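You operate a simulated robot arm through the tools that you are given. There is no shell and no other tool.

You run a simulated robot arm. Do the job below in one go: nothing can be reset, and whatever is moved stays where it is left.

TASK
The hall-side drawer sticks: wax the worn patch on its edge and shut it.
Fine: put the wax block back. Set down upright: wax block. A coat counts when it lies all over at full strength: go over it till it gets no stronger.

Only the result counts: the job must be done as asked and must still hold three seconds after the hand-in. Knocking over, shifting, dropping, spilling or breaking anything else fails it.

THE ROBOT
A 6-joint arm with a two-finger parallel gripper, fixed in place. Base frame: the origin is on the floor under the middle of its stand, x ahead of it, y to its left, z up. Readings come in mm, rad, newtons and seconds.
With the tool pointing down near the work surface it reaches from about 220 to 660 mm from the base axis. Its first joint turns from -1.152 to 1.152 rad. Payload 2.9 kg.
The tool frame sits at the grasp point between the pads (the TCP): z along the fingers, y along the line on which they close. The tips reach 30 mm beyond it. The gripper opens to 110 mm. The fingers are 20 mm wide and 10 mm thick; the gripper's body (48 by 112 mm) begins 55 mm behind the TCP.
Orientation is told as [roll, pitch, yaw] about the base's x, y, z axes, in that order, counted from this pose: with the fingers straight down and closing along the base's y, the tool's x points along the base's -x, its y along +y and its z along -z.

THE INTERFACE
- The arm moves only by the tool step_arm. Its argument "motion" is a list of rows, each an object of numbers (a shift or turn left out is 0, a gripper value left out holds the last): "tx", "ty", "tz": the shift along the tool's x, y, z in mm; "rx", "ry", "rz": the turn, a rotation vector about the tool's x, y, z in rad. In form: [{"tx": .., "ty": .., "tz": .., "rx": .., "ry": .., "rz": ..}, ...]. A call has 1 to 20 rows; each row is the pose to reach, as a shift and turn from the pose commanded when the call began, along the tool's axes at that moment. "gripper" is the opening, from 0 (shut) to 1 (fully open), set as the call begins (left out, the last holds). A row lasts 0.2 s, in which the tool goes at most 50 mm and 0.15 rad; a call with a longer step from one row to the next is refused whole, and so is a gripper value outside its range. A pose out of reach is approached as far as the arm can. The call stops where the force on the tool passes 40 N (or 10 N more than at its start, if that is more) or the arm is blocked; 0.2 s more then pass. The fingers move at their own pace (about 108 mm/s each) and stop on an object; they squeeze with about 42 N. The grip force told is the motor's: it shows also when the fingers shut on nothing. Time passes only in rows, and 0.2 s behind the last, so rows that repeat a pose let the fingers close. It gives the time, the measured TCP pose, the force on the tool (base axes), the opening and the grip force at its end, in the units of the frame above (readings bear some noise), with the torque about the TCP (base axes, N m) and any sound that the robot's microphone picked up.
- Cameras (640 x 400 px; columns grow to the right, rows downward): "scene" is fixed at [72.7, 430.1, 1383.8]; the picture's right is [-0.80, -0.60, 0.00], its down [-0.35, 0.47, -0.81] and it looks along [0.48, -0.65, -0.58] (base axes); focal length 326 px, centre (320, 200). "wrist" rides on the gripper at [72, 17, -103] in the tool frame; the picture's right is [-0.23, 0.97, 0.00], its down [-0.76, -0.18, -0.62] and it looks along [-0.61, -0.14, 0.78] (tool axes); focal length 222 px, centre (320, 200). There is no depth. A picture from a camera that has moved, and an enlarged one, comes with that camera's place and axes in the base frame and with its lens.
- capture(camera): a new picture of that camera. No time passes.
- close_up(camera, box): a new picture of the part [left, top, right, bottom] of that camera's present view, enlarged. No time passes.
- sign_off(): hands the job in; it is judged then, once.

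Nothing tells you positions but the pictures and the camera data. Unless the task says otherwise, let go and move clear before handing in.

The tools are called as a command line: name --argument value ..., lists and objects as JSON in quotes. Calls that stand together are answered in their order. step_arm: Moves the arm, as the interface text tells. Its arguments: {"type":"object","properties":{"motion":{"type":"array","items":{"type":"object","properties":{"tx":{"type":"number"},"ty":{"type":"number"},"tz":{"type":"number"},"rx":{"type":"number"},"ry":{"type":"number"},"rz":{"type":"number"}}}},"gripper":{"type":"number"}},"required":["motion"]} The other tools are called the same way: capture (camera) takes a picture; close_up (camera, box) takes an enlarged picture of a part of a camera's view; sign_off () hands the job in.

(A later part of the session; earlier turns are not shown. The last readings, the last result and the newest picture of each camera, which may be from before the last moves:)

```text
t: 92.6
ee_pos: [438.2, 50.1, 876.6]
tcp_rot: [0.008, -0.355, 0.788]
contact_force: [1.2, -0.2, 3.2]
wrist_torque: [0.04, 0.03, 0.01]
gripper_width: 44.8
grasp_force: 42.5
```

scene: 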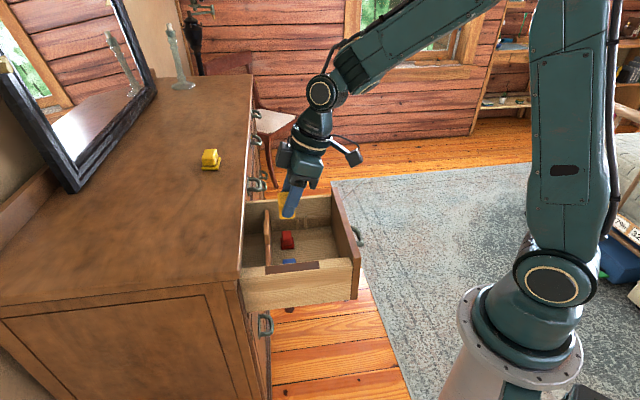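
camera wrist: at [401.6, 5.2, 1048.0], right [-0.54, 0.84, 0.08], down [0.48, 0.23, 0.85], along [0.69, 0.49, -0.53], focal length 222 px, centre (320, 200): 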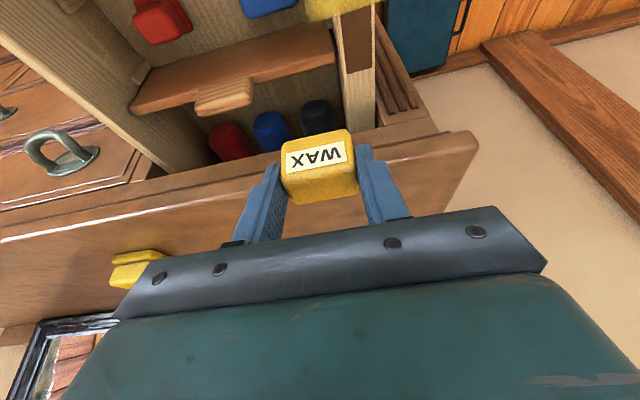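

step_arm --motion '[{"tx": 0.17, "ty": 2, "tz": 0.47}, {"tx": 0.17, "ty": 4, "tz": 0.47}, {"tx": 0.17, "ty": 2, "tz": 0.47}, {"tx": 0.17, "ty": 0, "tz": 0.47}, {"tx": 0.17, "ty": -2, "tz": 0.47}, {"tx": 0.17, "ty": 0, "tz": 0.47}, {"tx": 0.17, "ty": 2, "tz": 0.47}, {"tx": 0.17, "ty": 4, "tz": 0.47}, {"tx": 0.17, "ty": 2, "tz": 0.47}, {"tx": 0.17, "ty": 0, "tz": 0.47}, {"tx": 0.17, "ty": -2, "tz": 0.47}, {"tx": 0.17, "ty": 0, "tz": 0.47}, {"tx": 0.17, "ty": 2, "tz": 0.47}, {"tx": 0.17, "ty": 4, "tz": 0.47}, {"tx": 0.17, "ty": 2, "tz": 0.47}, {"tx": 0.17, "ty": 0, "tz": 0.47}, {"tx": 0.17, "ty": -2, "tz": 0.47}, {"tx": 0.17, "ty": 0, "tz": 0.47}, {"tx": 0.17, "ty": 2, "tz": 0.47}, {"tx": 0.17, "ty": 0, "tz": 0.47}]'

step_arm --motion '[{"ty": 2}, {"ty": 4}, {"ty": 2}, {"ty": 0}, {"ty": -2}, {"ty": 0}, {"ty": 2}, {"ty": 4}, {"ty": 2}, {"ty": 0}, {"ty": -2}, {"ty": 0}, {"ty": 2}, {"ty": 4}, {"ty": 2}, {"ty": 0}, {"ty": -2}, {"ty": 0}, {"ty": 2}, {"ty": 0}]'

close_up --camera "scene" --box '[250, 225, 330, 295]'

close_up --camera "wrist" --box '[240, 0, 420, 220]'

```text
t: 96.8
ee_pos: [439.1, 48.8, 876.1]
tcp_rot: [0.01, -0.354, 0.785]
contact_force: [1.1, -0.8, 9.0]
wrist_torque: [0.08, 0.03, -0.05]
gripper_width: 45.1
grasp_force: 42.5
```

```text
t: 101.0
ee_pos: [438.9, 48.8, 874.5]
tcp_rot: [0.007, -0.352, 0.788]
contact_force: [0.9, 1.2, 9.8]
wrist_torque: [0.11, 0.05, -0.02]
gripper_width: 45.1
grasp_force: 42.2
```

```text
5.71 times, centred on (290, 260) of scene
camera zoom: at [72.6, 430.1, 1383.8], right [-0.8, -0.6, 0.0], down [-0.35, 0.47, -0.81], along [0.48, -0.65, -0.58], focal length 1862 px, centre (491, -143)
```

zoom: 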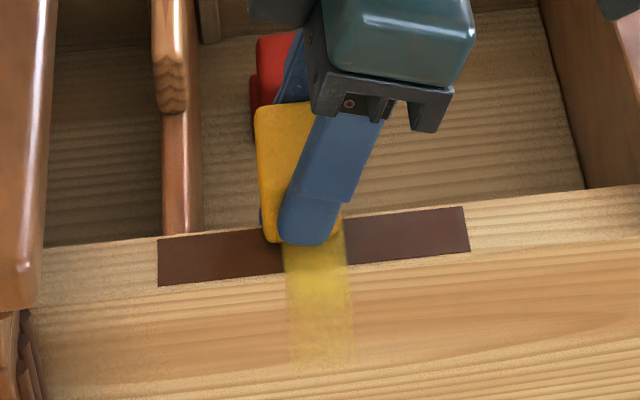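

```text
1.82 times, centred on (330, 110) of wrist
camera zoom: at [354.4, -12.0, 947.7], right [-0.54, 0.84, 0.09], down [0.48, 0.22, 0.85], along [0.69, 0.5, -0.53], focal length 404 px, centre (302, 364)
```

zoom: 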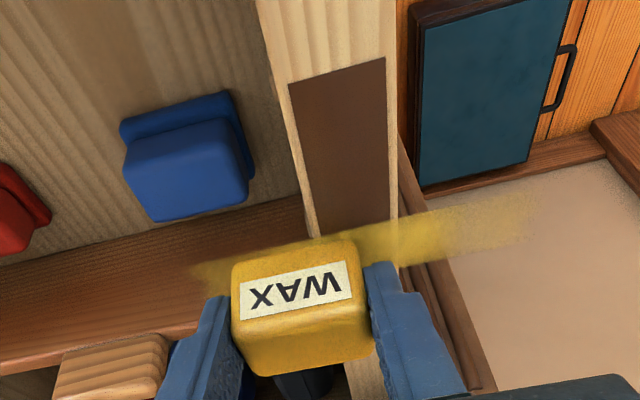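

step_arm --motion '[{"tx": -5, "tz": -14}, {"tx": 10, "tz": -42}, {"tx": 35, "tz": -62}]'

close_up --camera "scene" --box '[250, 225, 330, 295]'

```text
t: 101.8
ee_pos: [403.0, 10.8, 920.5]
tcp_rot: [0.01, -0.353, 0.786]
contact_force: [0.3, 0.6, 0.2]
wrist_torque: [0.01, 0.01, 0.0]
gripper_width: 45.1
grasp_force: 41.3
```

```text
5.71 times, centred on (290, 260) of scene
camera zoom: at [72.7, 430.1, 1383.8], right [-0.8, -0.6, 0.0], down [-0.35, 0.47, -0.81], along [0.48, -0.65, -0.58], focal length 1862 px, centre (491, -143)
```

zoom: 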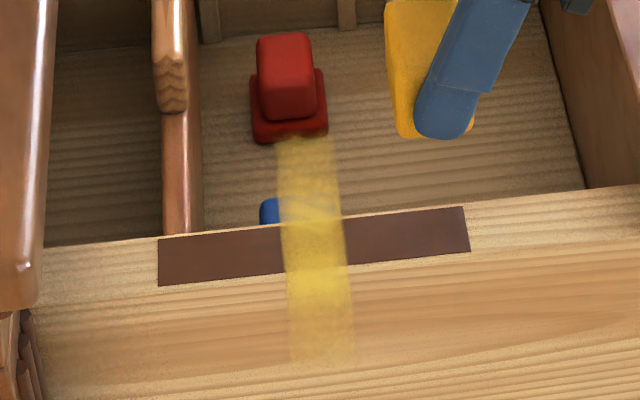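

close_up --camera "scene" --box '[278, 246, 300, 284]'

```text
10.53 times, centred on (289, 265) of scene
camera zoom: at [72.7, 430.1, 1383.8], right [-0.8, -0.6, 0.0], down [-0.35, 0.47, -0.81], along [0.48, -0.65, -0.58], focal length 3430 px, centre (646, -484)
```

zoom: 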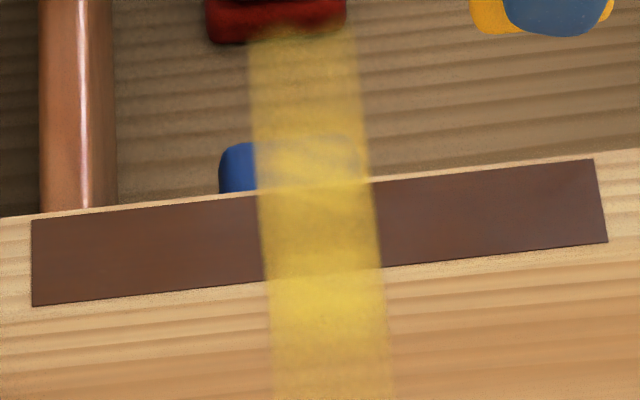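

step_arm --motion '[{"tx": -16, "ty": 17, "tz": 6}, {"tx": -32, "ty": 34, "tz": 12}, {"tx": -48.8, "ty": 50, "tz": 17.8}, {"tx": -41.6, "ty": 50, "tz": 37.5}, {"tx": -34.4, "ty": 50, "tz": 57.2}]'

step_arm --motion '[{"tx": 0.35, "tz": 0.94}]'

step_arm --motion '[{"tx": 0.17, "tz": 0.47}]'

```text
t: 103.0
ee_pos: [401.3, 81.6, 879.6]
tcp_rot: [0.01, -0.352, 0.787]
contact_force: [-0.6, 1.2, -0.5]
wrist_torque: [0.01, 0.02, 0.03]
gripper_width: 45.0
grasp_force: 42.6
```

```text
t: 103.4
ee_pos: [401.2, 82.5, 878.4]
tcp_rot: [0.009, -0.353, 0.787]
contact_force: [-0.5, -0.3, -0.6]
wrist_torque: [0.01, 0.0, 0.0]
gripper_width: 45.0
grasp_force: 42.2
```

```text
t: 103.8
ee_pos: [401.4, 82.9, 878.7]
tcp_rot: [0.011, -0.353, 0.788]
contact_force: [0.1, 0.0, -0.9]
wrist_torque: [0.0, 0.01, -0.02]
gripper_width: 45.0
grasp_force: 41.9
```

step_arm --motion '[{"tx": 0.3, "tz": 0.84}]'

step_arm --motion '[{"tx": 0.17, "tz": 0.47}]'

```text
t: 104.2
ee_pos: [401.0, 82.2, 877.7]
tcp_rot: [0.009, -0.352, 0.787]
contact_force: [0.8, 0.3, -1.6]
wrist_torque: [-0.04, 0.01, 0.01]
gripper_width: 45.2
grasp_force: 42.4
```

```text
t: 104.6
ee_pos: [401.8, 83.8, 877.3]
tcp_rot: [0.009, -0.354, 0.788]
contact_force: [0.1, 0.7, -0.2]
wrist_torque: [-0.03, 0.0, 0.01]
gripper_width: 45.0
grasp_force: 42.0
```

step_arm --motion '[{"tx": 0.3, "tz": 0.84}]'

step_arm --motion '[{"tx": 0.1, "tz": 0.28}]'

```text
t: 105.0
ee_pos: [401.1, 82.8, 876.2]
tcp_rot: [0.008, -0.354, 0.784]
contact_force: [0.2, -0.3, -1.2]
wrist_torque: [-0.03, 0.02, 0.03]
gripper_width: 44.9
grasp_force: 41.9
```

```text
t: 105.4
ee_pos: [402.0, 82.5, 875.6]
tcp_rot: [0.009, -0.352, 0.786]
contact_force: [-1.2, 0.5, -0.3]
wrist_torque: [0.0, 0.02, 0.0]
gripper_width: 45.1
grasp_force: 41.9
```

step_arm --motion '[{"tx": 0.17, "tz": 0.47}]'

step_arm --motion '[{"tx": 0.14, "tz": 0.38}]'

close_up --camera "wrist" --box '[240, 60, 420, 220]'

close_up --camera "scene" --box '[270, 240, 310, 290]'

```text
t: 105.8
ee_pos: [401.0, 82.6, 875.0]
tcp_rot: [0.008, -0.352, 0.787]
contact_force: [0.0, -0.5, 1.2]
wrist_torque: [-0.02, 0.03, -0.03]
gripper_width: 45.1
grasp_force: 42.2
```

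```text
t: 106.2
ee_pos: [402.0, 82.5, 875.2]
tcp_rot: [0.009, -0.356, 0.787]
contact_force: [-3.3, -1.9, 9.3]
wrist_torque: [-0.16, 0.01, -0.06]
gripper_width: 45.3
grasp_force: 42.6
```

```text
2.50 times, centred on (330, 140) of wrist
camera zoom: at [317.4, 21.2, 947.7], right [-0.54, 0.84, 0.09], down [0.48, 0.22, 0.85], along [0.69, 0.5, -0.52], focal length 555 px, centre (295, 350)
```

zoom: 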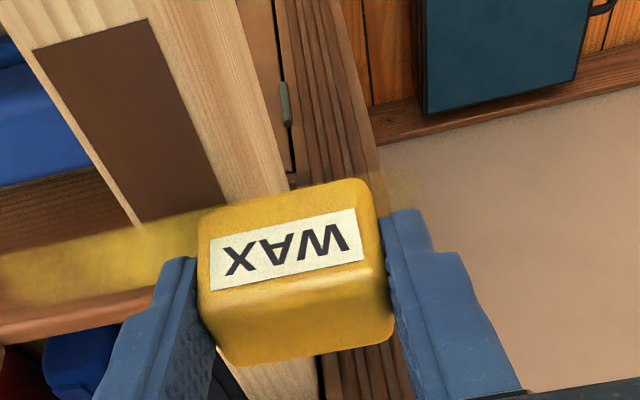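

```text
8.00 times, centred on (290, 265) of scene
camera zoom: at [72.5, 430.0, 1383.8], right [-0.8, -0.6, 0.0], down [-0.35, 0.47, -0.81], along [0.48, -0.65, -0.58], focal length 2607 px, centre (560, -320)
```

zoom: 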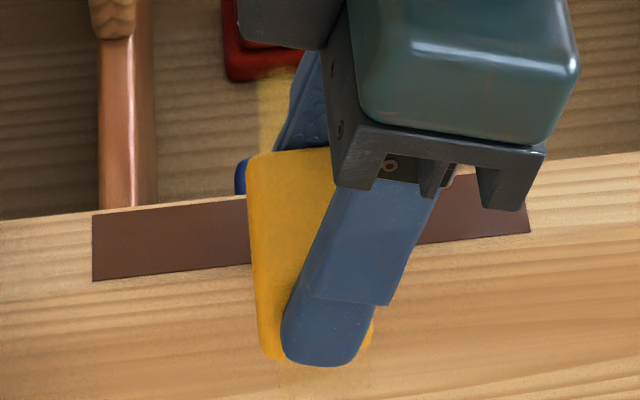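

Contact is back at 9 N at the outward offset. I'll rub here for two longer sets.

step_arm --motion '[{"ty": 1.5}, {"ty": 3}, {"ty": 1.5}, {"ty": 0}, {"ty": -2}, {"ty": -4}, {"ty": -2}, {"ty": 0}, {"ty": 1.5}, {"ty": 3}, {"ty": 1.5}, {"ty": 0}, {"ty": -2}, {"ty": -4}, {"ty": -2}, {"ty": 0}, {"ty": 1.5}, {"ty": 3}, {"ty": 1.5}, {"ty": 0}]'

step_arm --motion '[{"ty": 1.5}, {"ty": 3}, {"ty": 1.5}, {"ty": 0}, {"ty": -2}, {"ty": -4}, {"ty": -2}, {"ty": 0}, {"ty": 1.5}, {"ty": 3}, {"ty": 1.5}, {"ty": 0}, {"ty": -2}, {"ty": -4}, {"ty": -2}, {"ty": 0}, {"ty": 1.5}, {"ty": 3}, {"ty": 1.5}, {"ty": 0}]'

```text
t: 110.4
ee_pos: [400.5, 84.4, 874.8]
tcp_rot: [0.012, -0.354, 0.787]
contact_force: [-0.5, 4.8, 10.4]
wrist_torque: [0.03, -0.17, 0.1]
gripper_width: 45.3
grasp_force: 41.9
```

```text
t: 114.6
ee_pos: [398.8, 84.9, 875.4]
tcp_rot: [0.012, -0.353, 0.786]
contact_force: [-2.8, 3.0, 10.3]
wrist_torque: [-0.02, -0.06, 0.05]
gripper_width: 45.0
grasp_force: 41.9
```

step_arm --motion '[{"tx": -5, "tz": -14}, {"tx": 10, "tz": -42}, {"tx": 35, "tz": -62}]'

close_up --camera "scene" --box '[278, 246, 300, 284]'

close_up --camera "scene" --box '[250, 225, 330, 295]'

```text
t: 115.4
ee_pos: [364.4, 44.9, 919.6]
tcp_rot: [0.011, -0.351, 0.785]
contact_force: [-0.1, 0.4, -1.5]
wrist_torque: [0.01, 0.0, 0.01]
gripper_width: 44.8
grasp_force: 42.4
```

```text
10.53 times, centred on (289, 265) of scene
camera zoom: at [72.7, 430.1, 1383.8], right [-0.8, -0.6, 0.0], down [-0.35, 0.47, -0.81], along [0.48, -0.65, -0.58], focal length 3430 px, centre (646, -484)
```

zoom: 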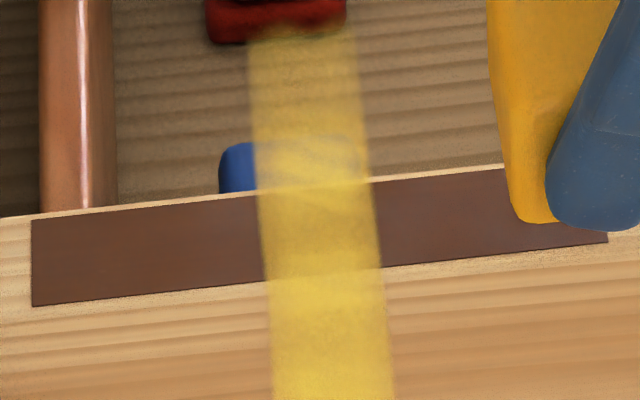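

```text
5.71 times, centred on (290, 260) of scene
camera zoom: at [72.7, 430.1, 1383.8], right [-0.8, -0.6, 0.0], down [-0.35, 0.47, -0.81], along [0.48, -0.65, -0.58], focal length 1862 px, centre (491, -143)
```

zoom: 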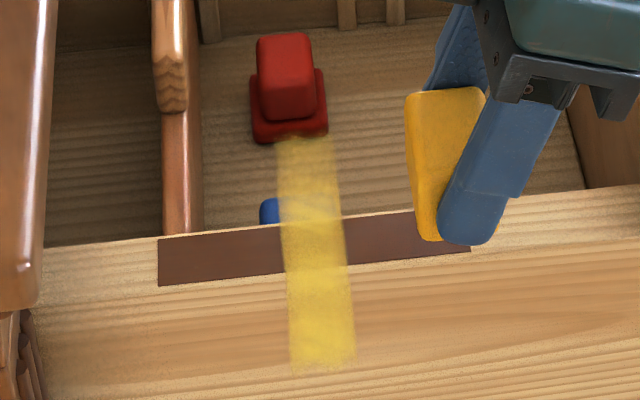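

The outward part is now strong. I'll do the inward offset again for longer.

step_arm --motion '[{"tx": -17, "ty": -17, "tz": 6.2}, {"tx": -34, "ty": -34, "tz": 12.5}, {"tx": -51.3, "ty": -49, "tz": 18.7}, {"tx": -44, "ty": -49, "tz": 38.7}, {"tx": -36.8, "ty": -49, "tz": 58.3}]'

step_arm --motion '[{"tx": 0.2, "tz": 0.56}]'

step_arm --motion '[{"tx": 0.17, "tz": 0.47}]'

```text
t: 116.6
ee_pos: [438.1, 50.8, 879.8]
tcp_rot: [0.008, -0.354, 0.786]
contact_force: [-0.1, 0.1, 0.2]
wrist_torque: [0.01, 0.03, -0.04]
gripper_width: 44.8
grasp_force: 41.8
```

```text
t: 117.0
ee_pos: [436.9, 50.0, 878.6]
tcp_rot: [0.009, -0.354, 0.787]
contact_force: [1.4, -0.3, -0.1]
wrist_torque: [0.01, -0.01, -0.01]
gripper_width: 45.2
grasp_force: 41.6
```

```text
t: 117.4
ee_pos: [436.6, 50.1, 877.8]
tcp_rot: [0.008, -0.352, 0.786]
contact_force: [0.0, 0.2, -0.5]
wrist_torque: [0.0, 0.03, 0.02]
gripper_width: 45.1
grasp_force: 41.9
```

step_arm --motion '[{"tx": 0.35, "tz": 0.94}]'

step_arm --motion '[{"tx": 0.17, "tz": 0.47}]'

```text
t: 117.8
ee_pos: [437.1, 50.1, 876.2]
tcp_rot: [0.009, -0.352, 0.789]
contact_force: [-0.5, -0.4, -0.3]
wrist_torque: [-0.02, -0.01, 0.01]
gripper_width: 45.1
grasp_force: 41.9
```

```text
t: 118.2
ee_pos: [435.7, 48.3, 875.1]
tcp_rot: [0.009, -0.353, 0.785]
contact_force: [0.1, 0.3, 0.4]
wrist_torque: [0.06, -0.01, -0.04]
gripper_width: 44.9
grasp_force: 42.4
```

step_arm --motion '[{"tx": 0.17, "tz": 0.47}]'

step_arm --motion '[{"tx": 0.17, "tz": 0.47}]'

```text
t: 118.6
ee_pos: [436.1, 49.5, 875.6]
tcp_rot: [0.009, -0.353, 0.787]
contact_force: [0.5, -0.9, -0.3]
wrist_torque: [0.04, 0.0, 0.0]
gripper_width: 45.3
grasp_force: 43.0
```

```text
t: 119.0
ee_pos: [435.7, 49.0, 874.7]
tcp_rot: [0.009, -0.353, 0.786]
contact_force: [-0.2, -0.7, -0.3]
wrist_torque: [0.0, 0.01, 0.01]
gripper_width: 45.0
grasp_force: 42.0
```

step_arm --motion '[{"tx": 0.17, "tz": 0.47}]'

close_up --camera "wrist" --box '[240, 100, 420, 220]'

close_up --camera "scene" --box '[270, 240, 310, 275]'

```text
t: 119.4
ee_pos: [435.5, 48.2, 875.1]
tcp_rot: [0.007, -0.355, 0.788]
contact_force: [-4.3, 0.0, 10.8]
wrist_torque: [0.15, 0.25, 0.04]
gripper_width: 44.8
grasp_force: 41.8
```

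```text
3.33 times, centred on (330, 160) of wrist
camera zoom: at [352.2, -13.0, 947.2], right [-0.54, 0.84, 0.09], down [0.48, 0.22, 0.85], along [0.69, 0.5, -0.52], focal length 740 px, centre (287, 333)
```

zoom: 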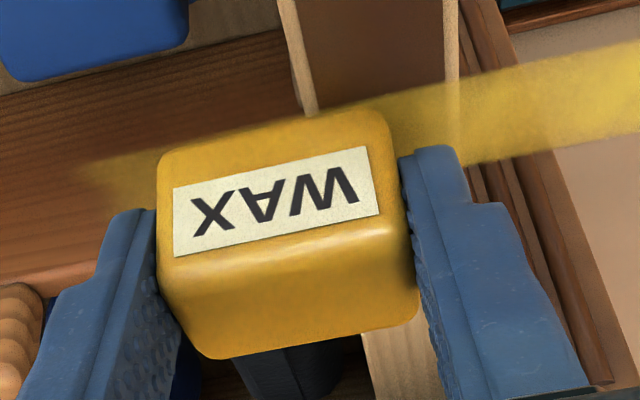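

```text
11.43 times, centred on (290, 258) of scene
camera zoom: at [72.4, 430.1, 1383.8], right [-0.8, -0.6, 0.0], down [-0.35, 0.47, -0.81], along [0.48, -0.65, -0.58], focal length 3725 px, centre (663, -457)
```

zoom: 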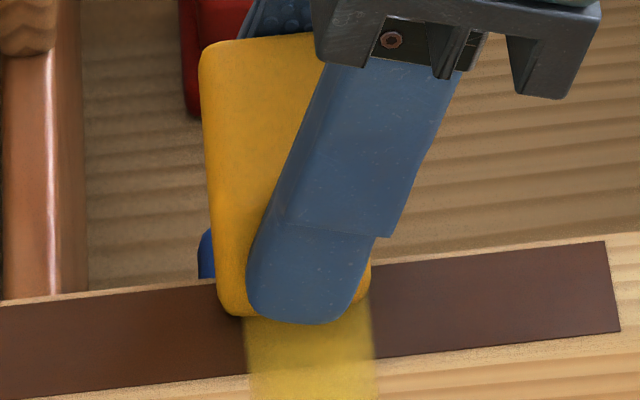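

step_arm --motion '[{"ty": 1.5}, {"ty": 3}, {"ty": 5}, {"ty": 3}, {"ty": 1.5}, {"ty": 0}, {"ty": -1.5}, {"ty": 0}, {"ty": 1.5}, {"ty": 3}, {"ty": 5}, {"ty": 3}, {"ty": 1.5}, {"ty": 0}, {"ty": -1.5}, {"ty": 0}, {"ty": 1.5}, {"ty": 3}, {"ty": 1.5}, {"ty": 0}]'

step_arm --motion '[{"ty": 1.5}, {"ty": 3}, {"ty": 5}, {"ty": 3}, {"ty": 1.5}, {"ty": 0}, {"ty": -1.5}, {"ty": 0}, {"ty": 1.5}, {"ty": 3}, {"ty": 5}, {"ty": 3}, {"ty": 1.5}, {"ty": 0}, {"ty": -1.5}, {"ty": 0}, {"ty": 1.5}, {"ty": 3}, {"ty": 1.5}, {"ty": 0}]'

step_arm --motion '[{"tx": -5, "tz": -14}, {"tx": 10, "tz": -42}, {"tx": 35, "tz": -62}]'

close_up --camera "scene" --box '[278, 246, 300, 284]'

close_up --camera "scene" --box '[250, 225, 330, 295]'

```text
t: 123.6
ee_pos: [435.9, 49.1, 874.1]
tcp_rot: [0.012, -0.355, 0.788]
contact_force: [-2.1, -2.2, 24.7]
wrist_torque: [0.27, 0.26, 0.07]
gripper_width: 44.9
grasp_force: 42.3
```

```text
t: 127.8
ee_pos: [434.0, 48.9, 874.5]
tcp_rot: [0.01, -0.353, 0.787]
contact_force: [-2.9, 1.8, 7.7]
wrist_torque: [0.12, 0.14, -0.01]
gripper_width: 45.2
grasp_force: 42.1
```

```text
t: 128.6
ee_pos: [398.1, 10.8, 921.0]
tcp_rot: [0.009, -0.354, 0.785]
contact_force: [-0.1, -0.6, 0.5]
wrist_torque: [0.01, 0.02, 0.01]
gripper_width: 45.1
grasp_force: 41.9
```

```text
10.53 times, centred on (289, 265) of scene
camera zoom: at [72.7, 430.1, 1383.8], right [-0.8, -0.6, 0.0], down [-0.35, 0.47, -0.81], along [0.48, -0.65, -0.58], focal length 3430 px, centre (646, -484)
```

zoom: 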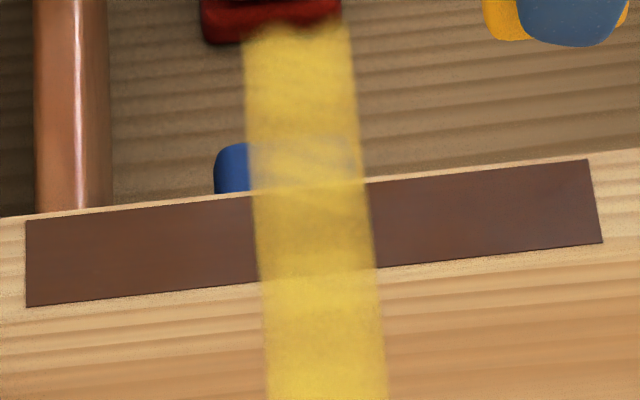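

```text
5.71 times, centred on (290, 260) of scene
camera zoom: at [72.7, 430.1, 1383.8], right [-0.8, -0.6, 0.0], down [-0.35, 0.47, -0.81], along [0.48, -0.65, -0.58], focal length 1862 px, centre (491, -143)
```

zoom: 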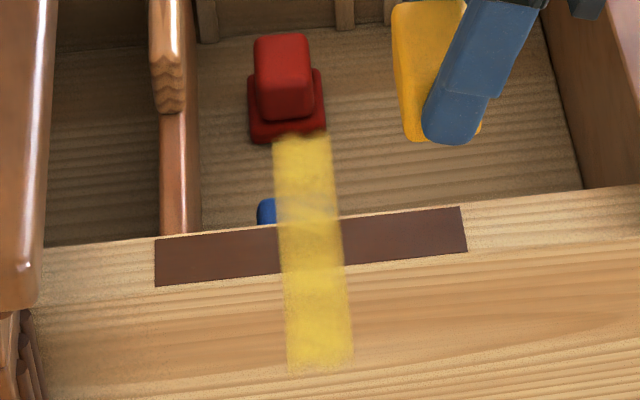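

Coat is now strong over nearly the whole strip. I'll do a set at the centre, then repeat both sides and compare to confirm it no longer gets stronger.

step_arm --motion '[{"tx": -17, "ty": 7, "tz": 6.3}, {"tx": -34, "ty": 14, "tz": 12.6}, {"tx": -52, "ty": 22, "tz": 19}, {"tx": -45, "ty": 22, "tz": 38.7}, {"tx": -38, "ty": 22, "tz": 57.5}]'

step_arm --motion '[{"tx": 0.35, "tz": 0.94}]'

step_arm --motion '[{"tx": 0.25, "tz": 0.7}]'

```text
t: 129.8
ee_pos: [420.7, 65.8, 878.6]
tcp_rot: [0.009, -0.353, 0.787]
contact_force: [0.5, 0.3, -1.0]
wrist_torque: [0.0, 0.0, -0.02]
gripper_width: 45.0
grasp_force: 42.2
```

```text
t: 130.2
ee_pos: [421.6, 65.8, 878.2]
tcp_rot: [0.009, -0.353, 0.787]
contact_force: [-0.5, -0.1, -0.5]
wrist_torque: [0.0, 0.02, 0.0]
gripper_width: 45.1
grasp_force: 42.3
```

```text
t: 130.6
ee_pos: [422.2, 66.0, 879.0]
tcp_rot: [0.009, -0.354, 0.785]
contact_force: [0.0, 0.2, -0.6]
wrist_torque: [0.03, 0.01, 0.0]
gripper_width: 44.9
grasp_force: 42.7
```

step_arm --motion '[{"tx": 0.35, "tz": 0.94}]'

step_arm --motion '[{"tx": 0.17, "tz": 0.47}]'

step_arm --motion '[{"tx": 0.17, "tz": 0.47}]'

```text
t: 131.0
ee_pos: [421.2, 66.5, 877.2]
tcp_rot: [0.008, -0.353, 0.788]
contact_force: [0.7, -1.5, -0.2]
wrist_torque: [0.04, -0.02, -0.03]
gripper_width: 44.9
grasp_force: 42.1
```

```text
t: 131.4
ee_pos: [421.2, 65.2, 876.0]
tcp_rot: [0.008, -0.353, 0.787]
contact_force: [0.0, 0.2, -0.5]
wrist_torque: [-0.01, -0.01, -0.02]
gripper_width: 45.1
grasp_force: 42.5
```

```text
t: 131.8
ee_pos: [420.6, 64.4, 875.8]
tcp_rot: [0.008, -0.352, 0.787]
contact_force: [0.4, 1.3, -0.6]
wrist_torque: [0.04, 0.01, 0.0]
gripper_width: 44.9
grasp_force: 42.0
```

step_arm --motion '[{"tx": 0.17, "tz": 0.47}]'

step_arm --motion '[{"tx": 0.17, "tz": 0.47}]'

```text
t: 132.2
ee_pos: [422.3, 66.8, 875.7]
tcp_rot: [0.009, -0.351, 0.786]
contact_force: [0.8, 0.2, -0.5]
wrist_torque: [0.01, 0.02, 0.02]
gripper_width: 45.1
grasp_force: 42.4
```

```text
t: 132.6
ee_pos: [422.2, 65.8, 875.2]
tcp_rot: [0.01, -0.351, 0.787]
contact_force: [-0.7, 0.3, -0.9]
wrist_torque: [0.0, 0.0, 0.0]
gripper_width: 44.7
grasp_force: 42.3
```

step_arm --motion '[{"tx": 0.17, "tz": 0.47}]'

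step_arm --motion '[{"tx": 0.12, "tz": 0.33}]'

```text
t: 133.0
ee_pos: [421.2, 66.0, 874.7]
tcp_rot: [0.008, -0.352, 0.787]
contact_force: [0.9, 0.2, 2.6]
wrist_torque: [-0.04, 0.02, 0.01]
gripper_width: 44.8
grasp_force: 42.0
```

```text
t: 133.4
ee_pos: [420.1, 65.2, 875.2]
tcp_rot: [0.009, -0.352, 0.787]
contact_force: [0.2, -1.0, 5.7]
wrist_torque: [-0.03, -0.03, -0.02]
gripper_width: 45.0
grasp_force: 41.9
```

step_arm --motion '[{"tx": 0.1, "ty": 3, "tz": 0.26}, {"tx": 0.1, "ty": 6, "tz": 0.26}, {"tx": 0.1, "ty": 9, "tz": 0.26}, {"tx": 0.1, "ty": 12, "tz": 0.26}, {"tx": 0.1, "ty": 9, "tz": 0.26}, {"tx": 0.1, "ty": 6, "tz": 0.26}, {"tx": 0.1, "ty": 3, "tz": 0.26}, {"tx": 0.1, "ty": 0, "tz": 0.26}, {"tx": 0.1, "ty": -3, "tz": 0.26}, {"tx": 0.1, "ty": -6, "tz": 0.26}, {"tx": 0.1, "ty": -9, "tz": 0.26}, {"tx": 0.1, "ty": -12, "tz": 0.26}, {"tx": 0.1, "ty": -9, "tz": 0.26}, {"tx": 0.1, "ty": -6, "tz": 0.26}, {"tx": 0.1, "ty": -3, "tz": 0.26}, {"tx": 0.1, "ty": 0, "tz": 0.26}]'

step_arm --motion '[{"ty": 3}, {"ty": 6}, {"ty": 9}, {"ty": 12}, {"ty": 9}, {"ty": 6}, {"ty": 3}, {"ty": 0}, {"ty": -3}, {"ty": -6}, {"ty": -9}, {"ty": -12}, {"ty": -9}, {"ty": -6}, {"ty": -3}, {"ty": 0}]'

step_arm --motion '[{"tx": -5, "tz": -14}, {"tx": 10, "tz": -42}, {"tx": 35, "tz": -62}]'

close_up --camera "scene" --box '[278, 246, 300, 284]'

close_up --camera "scene" --box '[250, 225, 330, 295]'

```text
t: 136.8
ee_pos: [423.1, 64.2, 873.7]
tcp_rot: [0.007, -0.354, 0.788]
contact_force: [3.9, -3.6, 12.0]
wrist_torque: [-0.14, -0.15, 0.02]
gripper_width: 44.7
grasp_force: 42.2
```

```text
t: 140.2
ee_pos: [422.5, 67.3, 874.5]
tcp_rot: [0.006, -0.352, 0.786]
contact_force: [3.2, -5.2, 15.2]
wrist_torque: [-0.13, -0.17, 0.0]
gripper_width: 44.8
grasp_force: 41.8
```

```text
t: 141.0
ee_pos: [383.3, 27.3, 920.5]
tcp_rot: [0.009, -0.352, 0.786]
contact_force: [0.9, 0.7, -0.9]
wrist_torque: [0.0, -0.01, 0.0]
gripper_width: 45.2
grasp_force: 41.8
```

```text
10.53 times, centred on (289, 265) of scene
camera zoom: at [72.7, 430.1, 1383.8], right [-0.8, -0.6, 0.0], down [-0.35, 0.47, -0.81], along [0.48, -0.65, -0.58], focal length 3430 px, centre (646, -484)
```

zoom: 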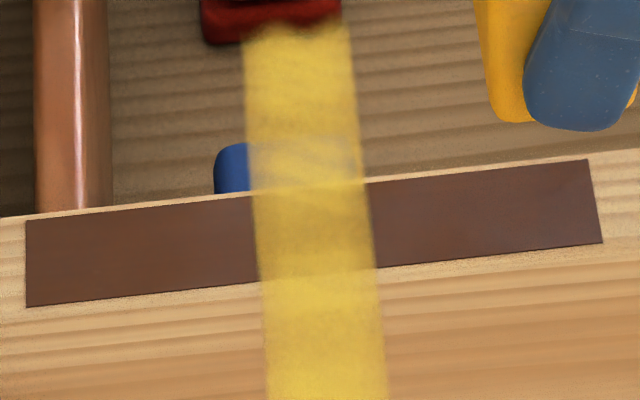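

```text
5.71 times, centred on (290, 260) of scene
camera zoom: at [72.7, 430.1, 1383.8], right [-0.8, -0.6, 0.0], down [-0.35, 0.47, -0.81], along [0.48, -0.65, -0.58], focal length 1862 px, centre (491, -143)
```

zoom: 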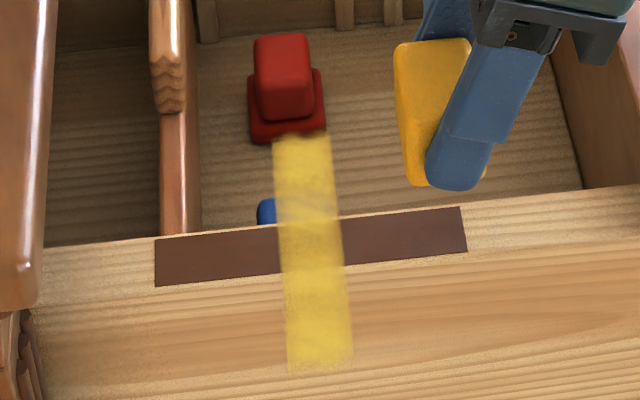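

close_up --camera "scene" --box '[284, 243, 298, 255]'

close_up --camera "scene" --box '[284, 254, 298, 266]'

close_up --camera "scene" --box '[284, 266, 298, 282]'

```text
16.00 times, centred on (291, 249) of scene
camera zoom: at [72.7, 430.1, 1383.8], right [-0.8, -0.6, 0.0], down [-0.35, 0.47, -0.81], along [0.48, -0.65, -0.58], focal length 5214 px, centre (784, -584)
```

zoom: 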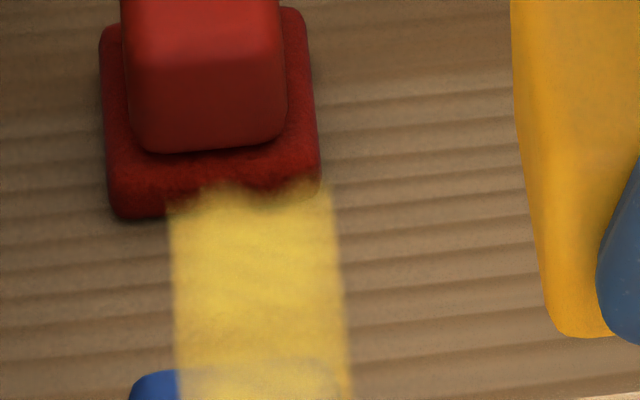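

```text
16.00 times, centred on (291, 260) of scene
camera zoom: at [72.7, 430.1, 1383.8], right [-0.8, -0.6, 0.0], down [-0.35, 0.47, -0.81], along [0.48, -0.65, -0.58], focal length 5214 px, centre (784, -760)
```

zoom: 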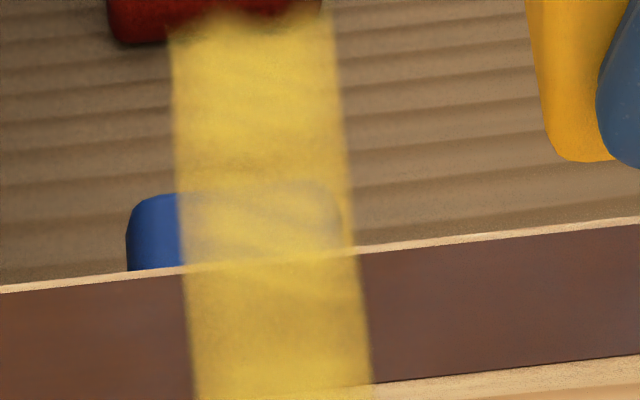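

```text
16.00 times, centred on (291, 274) of scene
camera zoom: at [72.7, 430.1, 1383.8], right [-0.8, -0.6, 0.0], down [-0.35, 0.47, -0.81], along [0.48, -0.65, -0.58], focal length 5214 px, centre (784, -984)
```

zoom: 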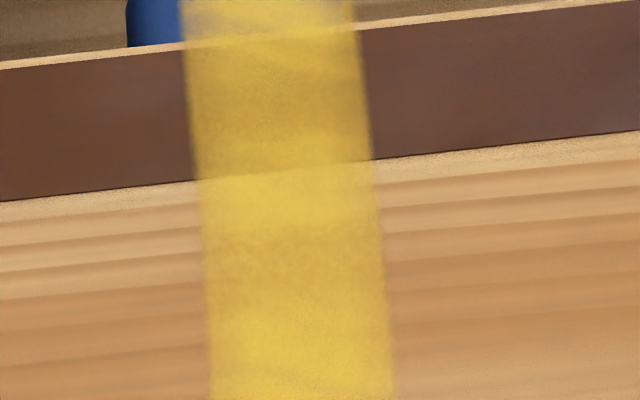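

The coat looks even and nearly opaque all along. I'll do one more set on the inward and outward sides, then compare for any change.

step_arm --motion '[{"tx": -17, "ty": -7, "tz": 6.2}, {"tx": -34, "ty": -14, "tz": 12.5}, {"tx": -51.3, "ty": -22, "tz": 18.7}, {"tx": -44, "ty": -22, "tz": 38.7}, {"tx": -36.2, "ty": -22, "tz": 60.3}]'

step_arm --motion '[{"tx": 0.35, "tz": 0.94}]'

step_arm --motion '[{"tx": 0.17, "tz": 0.47}]'

step_arm --motion '[{"tx": 0.17, "tz": 0.47}]'

```text
t: 142.2
ee_pos: [437.3, 49.3, 875.3]
tcp_rot: [0.009, -0.353, 0.786]
contact_force: [0.5, -0.2, 0.1]
wrist_torque: [0.02, -0.01, -0.01]
gripper_width: 45.0
grasp_force: 41.9
```

```text
t: 142.6
ee_pos: [437.6, 49.6, 875.1]
tcp_rot: [0.01, -0.353, 0.787]
contact_force: [0.5, -0.5, 0.1]
wrist_torque: [0.03, 0.0, -0.01]
gripper_width: 44.8
grasp_force: 42.0
```

```text
t: 143.0
ee_pos: [437.6, 51.1, 873.8]
tcp_rot: [0.007, -0.354, 0.785]
contact_force: [0.0, -0.7, 0.3]
wrist_torque: [-0.02, 0.03, -0.01]
gripper_width: 44.9
grasp_force: 42.4
```

```text
t: 143.4
ee_pos: [436.9, 50.5, 874.9]
tcp_rot: [0.009, -0.352, 0.788]
contact_force: [-1.3, 0.1, 4.5]
wrist_torque: [0.04, 0.14, 0.0]
gripper_width: 45.1
grasp_force: 41.9
```

step_arm --motion '[{"tx": 0.1, "ty": 1.5, "tz": 0.28}, {"tx": 0.1, "ty": 3, "tz": 0.28}, {"tx": 0.1, "ty": 5, "tz": 0.28}, {"tx": 0.1, "ty": 3, "tz": 0.28}, {"tx": 0.1, "ty": 1.5, "tz": 0.28}, {"tx": 0.1, "ty": 0, "tz": 0.28}, {"tx": 0.1, "ty": -1.5, "tz": 0.28}, {"tx": 0.1, "ty": 0, "tz": 0.28}, {"tx": 0.1, "ty": 1.5, "tz": 0.28}, {"tx": 0.1, "ty": 3, "tz": 0.28}, {"tx": 0.1, "ty": 5, "tz": 0.28}, {"tx": 0.1, "ty": 3, "tz": 0.28}, {"tx": 0.1, "ty": 1.5, "tz": 0.28}, {"tx": 0.1, "ty": 0, "tz": 0.28}, {"tx": 0.1, "ty": -1.5, "tz": 0.28}, {"tx": 0.1, "ty": 0, "tz": 0.28}, {"tx": 0.1, "ty": 1.5, "tz": 0.28}, {"tx": 0.1, "ty": 3, "tz": 0.28}, {"tx": 0.1, "ty": 1.5, "tz": 0.28}, {"tx": 0.1, "ty": 0, "tz": 0.28}]'

step_arm --motion '[{"ty": 1.5}, {"ty": 3}, {"ty": 5}, {"ty": 3}, {"ty": 1.5}, {"ty": 0}, {"ty": -1.5}, {"ty": 0}, {"ty": 1.5}, {"ty": 3}, {"ty": 5}, {"ty": 3}, {"ty": 1.5}, {"ty": 0}, {"ty": -1.5}, {"ty": 0}, {"ty": 1.5}, {"ty": 3}, {"ty": 1.5}, {"ty": 0}]'

step_arm --motion '[{"tx": -5, "tz": -14}, {"tx": 10, "tz": -42}, {"tx": 35, "tz": -62}]'

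close_up --camera "scene" --box '[284, 254, 298, 266]'

close_up --camera "scene" --box '[284, 243, 298, 255]'

close_up --camera "scene" --box '[250, 225, 330, 295]'

```text
t: 147.6
ee_pos: [436.3, 50.8, 873.5]
tcp_rot: [0.01, -0.351, 0.787]
contact_force: [-1.3, 1.3, 15.2]
wrist_torque: [0.2, 0.06, -0.01]
gripper_width: 44.9
grasp_force: 42.1
```

```text
t: 151.8
ee_pos: [435.8, 51.8, 873.2]
tcp_rot: [0.013, -0.354, 0.789]
contact_force: [-4.7, 2.3, 22.7]
wrist_torque: [0.33, 0.21, 0.07]
gripper_width: 45.4
grasp_force: 41.9
```

```text
t: 152.6
ee_pos: [397.1, 11.7, 919.6]
tcp_rot: [0.011, -0.351, 0.785]
contact_force: [0.4, 0.4, -0.2]
wrist_torque: [-0.01, 0.01, 0.02]
gripper_width: 45.0
grasp_force: 42.0
```

```text
16.00 times, centred on (291, 260) of scene
camera zoom: at [72.7, 430.1, 1383.8], right [-0.8, -0.6, 0.0], down [-0.35, 0.47, -0.81], along [0.48, -0.65, -0.58], focal length 5214 px, centre (784, -760)
```

zoom: 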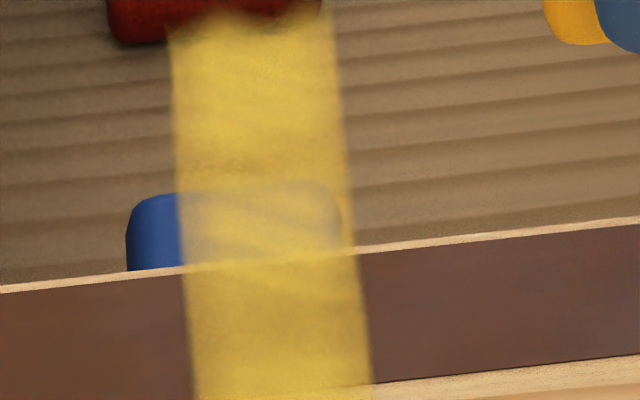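

```text
16.00 times, centred on (291, 249) of scene
camera zoom: at [72.7, 430.1, 1383.8], right [-0.8, -0.6, 0.0], down [-0.35, 0.47, -0.81], along [0.48, -0.65, -0.58], focal length 5214 px, centre (784, -584)
```

zoom: 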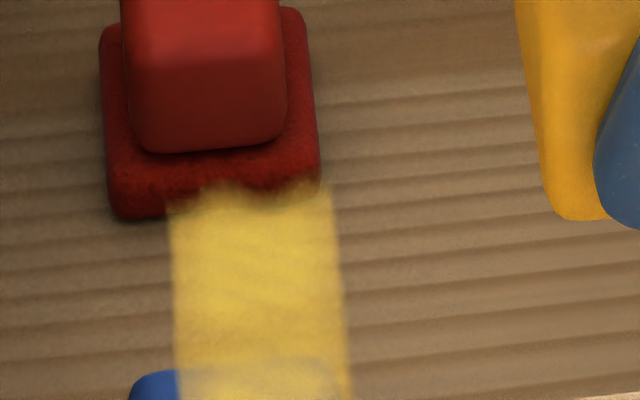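

```text
5.71 times, centred on (290, 260) of scene
camera zoom: at [72.7, 430.1, 1383.8], right [-0.8, -0.6, 0.0], down [-0.35, 0.47, -0.81], along [0.48, -0.65, -0.58], focal length 1862 px, centre (491, -143)
```

zoom: 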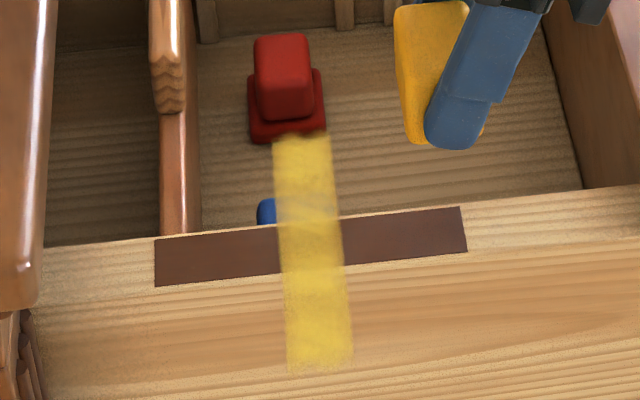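

The inward half shows no change from before, so it is saturated. One more set on the outward side to confirm there too.

step_arm --motion '[{"tx": -17, "ty": 16, "tz": 6.2}, {"tx": -34, "ty": 32, "tz": 12.5}, {"tx": -51.3, "ty": 47, "tz": 18.7}, {"tx": -44, "ty": 47, "tz": 38.7}, {"tx": -36.2, "ty": 47, "tz": 60.3}]'

step_arm --motion '[{"tx": 0.17, "tz": 0.47}]'

step_arm --motion '[{"tx": 0.17, "tz": 0.47}]'

step_arm --motion '[{"tx": 0.17, "tz": 0.47}]'

```text
t: 153.8
ee_pos: [402.5, 86.5, 876.2]
tcp_rot: [0.009, -0.352, 0.785]
contact_force: [0.6, -0.6, -0.1]
wrist_torque: [0.0, -0.02, 0.01]
gripper_width: 45.1
grasp_force: 42.2
```

```text
t: 154.2
ee_pos: [403.5, 85.0, 876.3]
tcp_rot: [0.009, -0.35, 0.785]
contact_force: [0.1, 0.3, 0.1]
wrist_torque: [0.01, 0.02, 0.02]
gripper_width: 44.9
grasp_force: 42.0
```

```text
t: 154.6
ee_pos: [403.8, 84.7, 874.6]
tcp_rot: [0.008, -0.353, 0.786]
contact_force: [-0.3, 0.8, 0.1]
wrist_torque: [0.02, 0.01, -0.03]
gripper_width: 45.1
grasp_force: 42.1
```

```text
t: 155.0
ee_pos: [404.4, 83.8, 875.0]
tcp_rot: [0.009, -0.352, 0.784]
contact_force: [-0.3, 0.1, -0.6]
wrist_torque: [0.02, -0.02, 0.0]
gripper_width: 44.8
grasp_force: 41.7
```

step_arm --motion '[{"tx": 0.17, "tz": 0.47}]'

step_arm --motion '[{"tx": 0.17, "tz": 0.47}]'

step_arm --motion '[{"tx": 0.17, "tz": 0.47}]'

```text
t: 155.4
ee_pos: [404.6, 84.4, 873.7]
tcp_rot: [0.009, -0.354, 0.787]
contact_force: [-1.9, 0.3, 2.2]
wrist_torque: [-0.02, 0.0, -0.01]
gripper_width: 45.0
grasp_force: 42.0
```

```text
t: 155.8
ee_pos: [404.4, 85.0, 873.5]
tcp_rot: [0.009, -0.354, 0.787]
contact_force: [-4.9, 1.7, 14.9]
wrist_torque: [-0.16, -0.02, -0.01]
gripper_width: 44.9
grasp_force: 41.9
```

```text
t: 156.2
ee_pos: [405.1, 86.1, 873.6]
tcp_rot: [0.007, -0.355, 0.787]
contact_force: [-5.6, 2.8, 24.5]
wrist_torque: [-0.21, -0.12, -0.04]
gripper_width: 45.1
grasp_force: 42.0
```

step_arm --motion '[{"tx": -0.2, "ty": 0, "tz": -0.56}, {"tx": -0.2, "ty": 1.5, "tz": -0.56}, {"tx": -0.2, "ty": 3, "tz": -0.56}, {"tx": -0.2, "ty": 1.5, "tz": -0.56}, {"tx": -0.2, "ty": 0, "tz": -0.56}, {"tx": -0.2, "ty": -2, "tz": -0.56}, {"tx": -0.2, "ty": -4, "tz": -0.56}, {"tx": -0.2, "ty": -2, "tz": -0.56}, {"tx": -0.2, "ty": 0, "tz": -0.56}, {"tx": -0.2, "ty": 1.5, "tz": -0.56}, {"tx": -0.2, "ty": 3, "tz": -0.56}, {"tx": -0.2, "ty": 1.5, "tz": -0.56}, {"tx": -0.2, "ty": 0, "tz": -0.56}, {"tx": -0.2, "ty": -2, "tz": -0.56}, {"tx": -0.2, "ty": -4, "tz": -0.56}, {"tx": -0.2, "ty": -2, "tz": -0.56}, {"tx": -0.2, "ty": 0, "tz": -0.56}, {"tx": -0.2, "ty": 1.5, "tz": -0.56}, {"tx": -0.2, "ty": 3, "tz": -0.56}, {"tx": -0.2, "ty": 0, "tz": -0.56}]'

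step_arm --motion '[{"ty": 1.5}, {"ty": 3}, {"ty": 1.5}, {"ty": 0}, {"ty": -2}, {"ty": -4}, {"ty": -2}, {"ty": 0}, {"ty": 1.5}, {"ty": 3}, {"ty": 1.5}, {"ty": 0}, {"ty": -2}, {"ty": -4}, {"ty": -2}, {"ty": 0}, {"ty": 1.5}, {"ty": 3}, {"ty": 1.5}, {"ty": 0}]'

step_arm --motion '[{"tx": -5, "tz": -14}, {"tx": 10, "tz": -42}, {"tx": 35, "tz": -62}]'

close_up --camera "scene" --box '[284, 266, 298, 282]'

close_up --camera "scene" --box '[250, 225, 330, 295]'

close_up --camera "scene" --box '[278, 246, 300, 292]'

```text
t: 160.4
ee_pos: [404.3, 85.9, 873.7]
tcp_rot: [0.01, -0.354, 0.786]
contact_force: [-4.4, 3.6, 11.1]
wrist_torque: [-0.05, -0.02, 0.0]
gripper_width: 44.9
grasp_force: 42.1
```

```text
t: 164.6
ee_pos: [404.5, 84.7, 874.1]
tcp_rot: [0.01, -0.353, 0.787]
contact_force: [-0.3, 0.5, 0.9]
wrist_torque: [-0.03, -0.04, -0.02]
gripper_width: 45.2
grasp_force: 41.8
```

```text
t: 165.4
ee_pos: [365.8, 44.4, 917.9]
tcp_rot: [0.009, -0.353, 0.786]
contact_force: [0.1, -0.8, 0.0]
wrist_torque: [-0.03, 0.01, 0.0]
gripper_width: 45.0
grasp_force: 42.4
```

```text
16.00 times, centred on (291, 274) of scene
camera zoom: at [72.7, 430.1, 1383.8], right [-0.8, -0.6, 0.0], down [-0.35, 0.47, -0.81], along [0.48, -0.65, -0.58], focal length 5214 px, centre (784, -984)
```

zoom: 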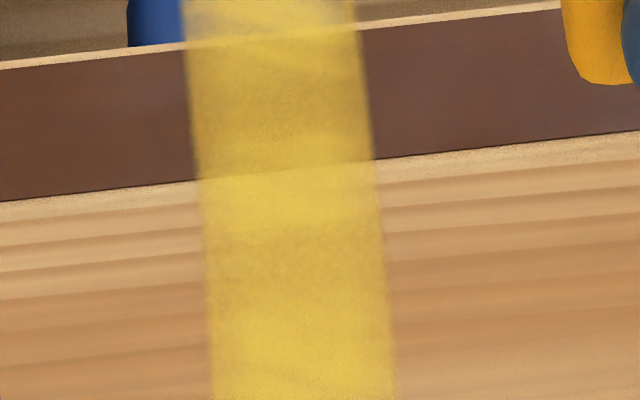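

```text
5.71 times, centred on (290, 260) of scene
camera zoom: at [72.7, 430.1, 1383.8], right [-0.8, -0.6, 0.0], down [-0.35, 0.47, -0.81], along [0.48, -0.65, -0.58], focal length 1862 px, centre (491, -143)
```

zoom: 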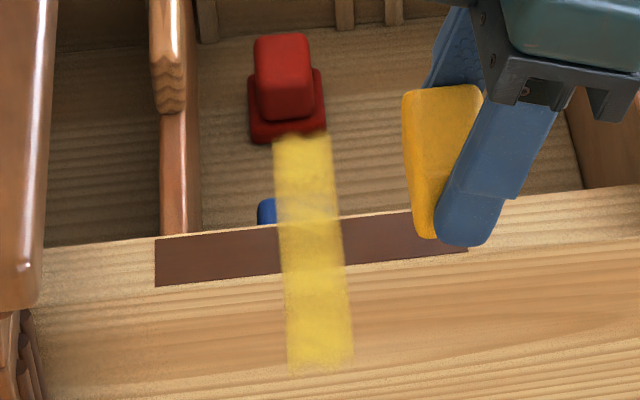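

```text
8.70 times, centred on (289, 269) of scene
camera zoom: at [72.7, 430.1, 1383.8], right [-0.8, -0.6, 0.0], down [-0.35, 0.47, -0.81], along [0.48, -0.65, -0.58], focal length 2834 px, centre (590, -400)
```

zoom: 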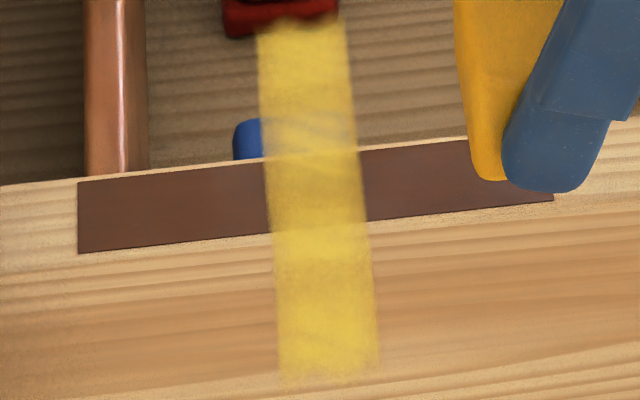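

No further change on either half: the coat is even and at full strength. Before carrying the wax block back to its original spot, I'll check how it sits in the grip.

close_up --camera "wrist" --box '[240, 100, 420, 220]'

close_up --camera "scene" --box '[295, 215, 335, 275]'

```text
3.33 times, centred on (330, 160) of wrist
camera zoom: at [281.9, -16.8, 990.4], right [-0.54, 0.84, 0.09], down [0.48, 0.22, 0.85], along [0.69, 0.5, -0.53], focal length 740 px, centre (287, 333)
```

zoom: 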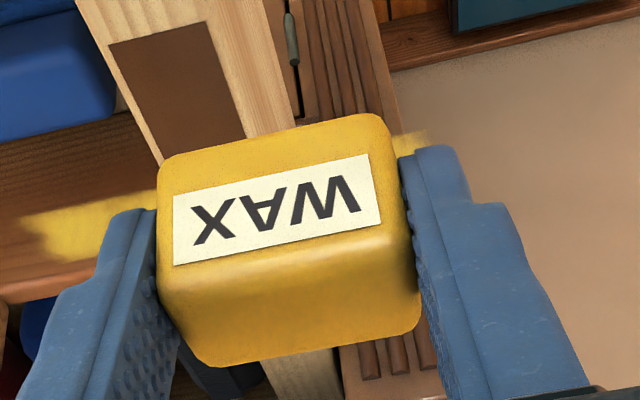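

```text
6.67 times, centred on (315, 245) of scene
camera zoom: at [72.7, 430.1, 1383.8], right [-0.8, -0.6, 0.0], down [-0.35, 0.47, -0.81], along [0.48, -0.65, -0.58], focal length 2173 px, centre (353, -100)
```

zoom: 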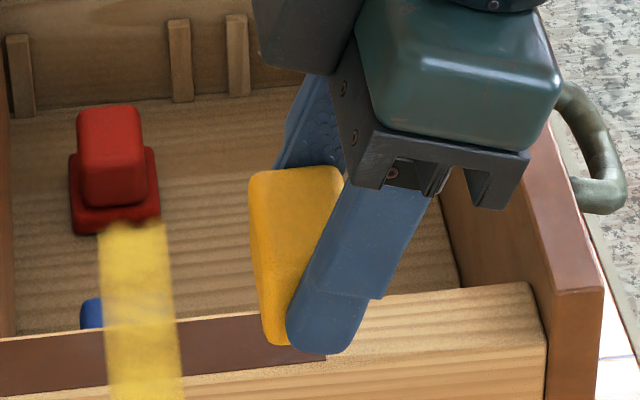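

step_arm --motion '[{"tx": -12.9, "tz": -35.4}, {"tx": -25.8, "tz": -70.7}, {"tx": -38.8, "tz": -106.1}]'

step_arm --motion '[{"tx": -22.3, "ty": -24.2, "tz": 8.1}, {"tx": -44.6, "ty": -48.4, "tz": 16.3}, {"tx": -66.9, "ty": -72.7, "tz": 24.4}, {"tx": -89.2, "ty": -96.9, "tz": 32.6}, {"tx": -111.4, "ty": -121.1, "tz": 40.7}, {"tx": -133.7, "ty": -145.3, "tz": 48.9}, {"tx": -156, "ty": -169.6, "tz": 57}, {"tx": -178.3, "ty": -193.8, "tz": 65.2}, {"tx": -200.6, "ty": -218, "tz": 73.3}]'

capture --camera "wrist"

capture --camera "scene"

```text
t: 166.2
ee_pos: [367.1, 46.0, 1033.8]
tcp_rot: [0.01, -0.353, 0.784]
contact_force: [-0.5, 0.2, -0.2]
wrist_torque: [-0.01, 0.01, -0.04]
gripper_width: 44.9
grasp_force: 42.2
```

```text
t: 168.2
ee_pos: [672.4, 40.7, 1030.5]
tcp_rot: [0.012, -0.351, 0.785]
contact_force: [0.0, -0.3, -0.8]
wrist_torque: [0.01, -0.02, 0.02]
gripper_width: 44.8
grasp_force: 42.0
```

```text
taken
camera wrist: at [588.5, -21.5, 1103.5], right [-0.54, 0.84, 0.09], down [0.48, 0.22, 0.85], along [0.69, 0.5, -0.53], focal length 222 px, centre (320, 200)
```

wrist: 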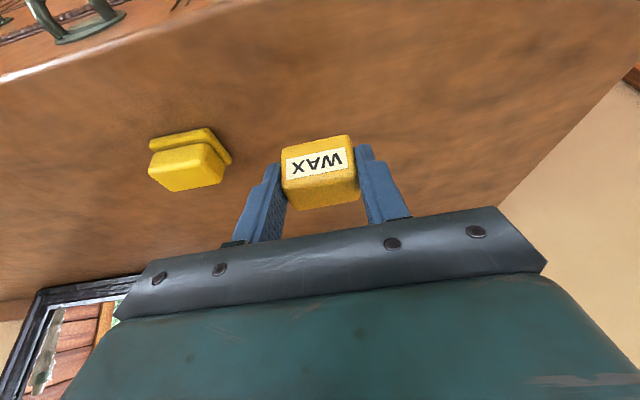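

```text
taken
```

scene: 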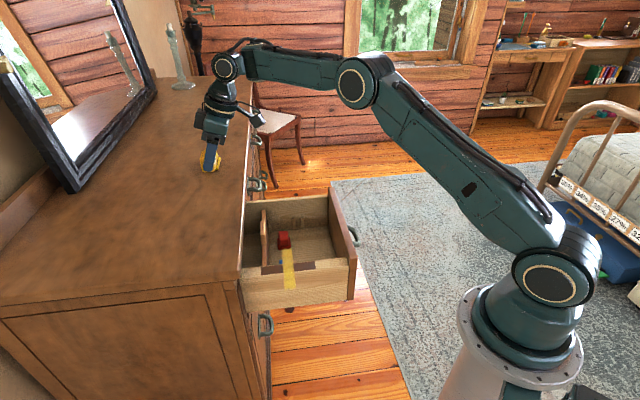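

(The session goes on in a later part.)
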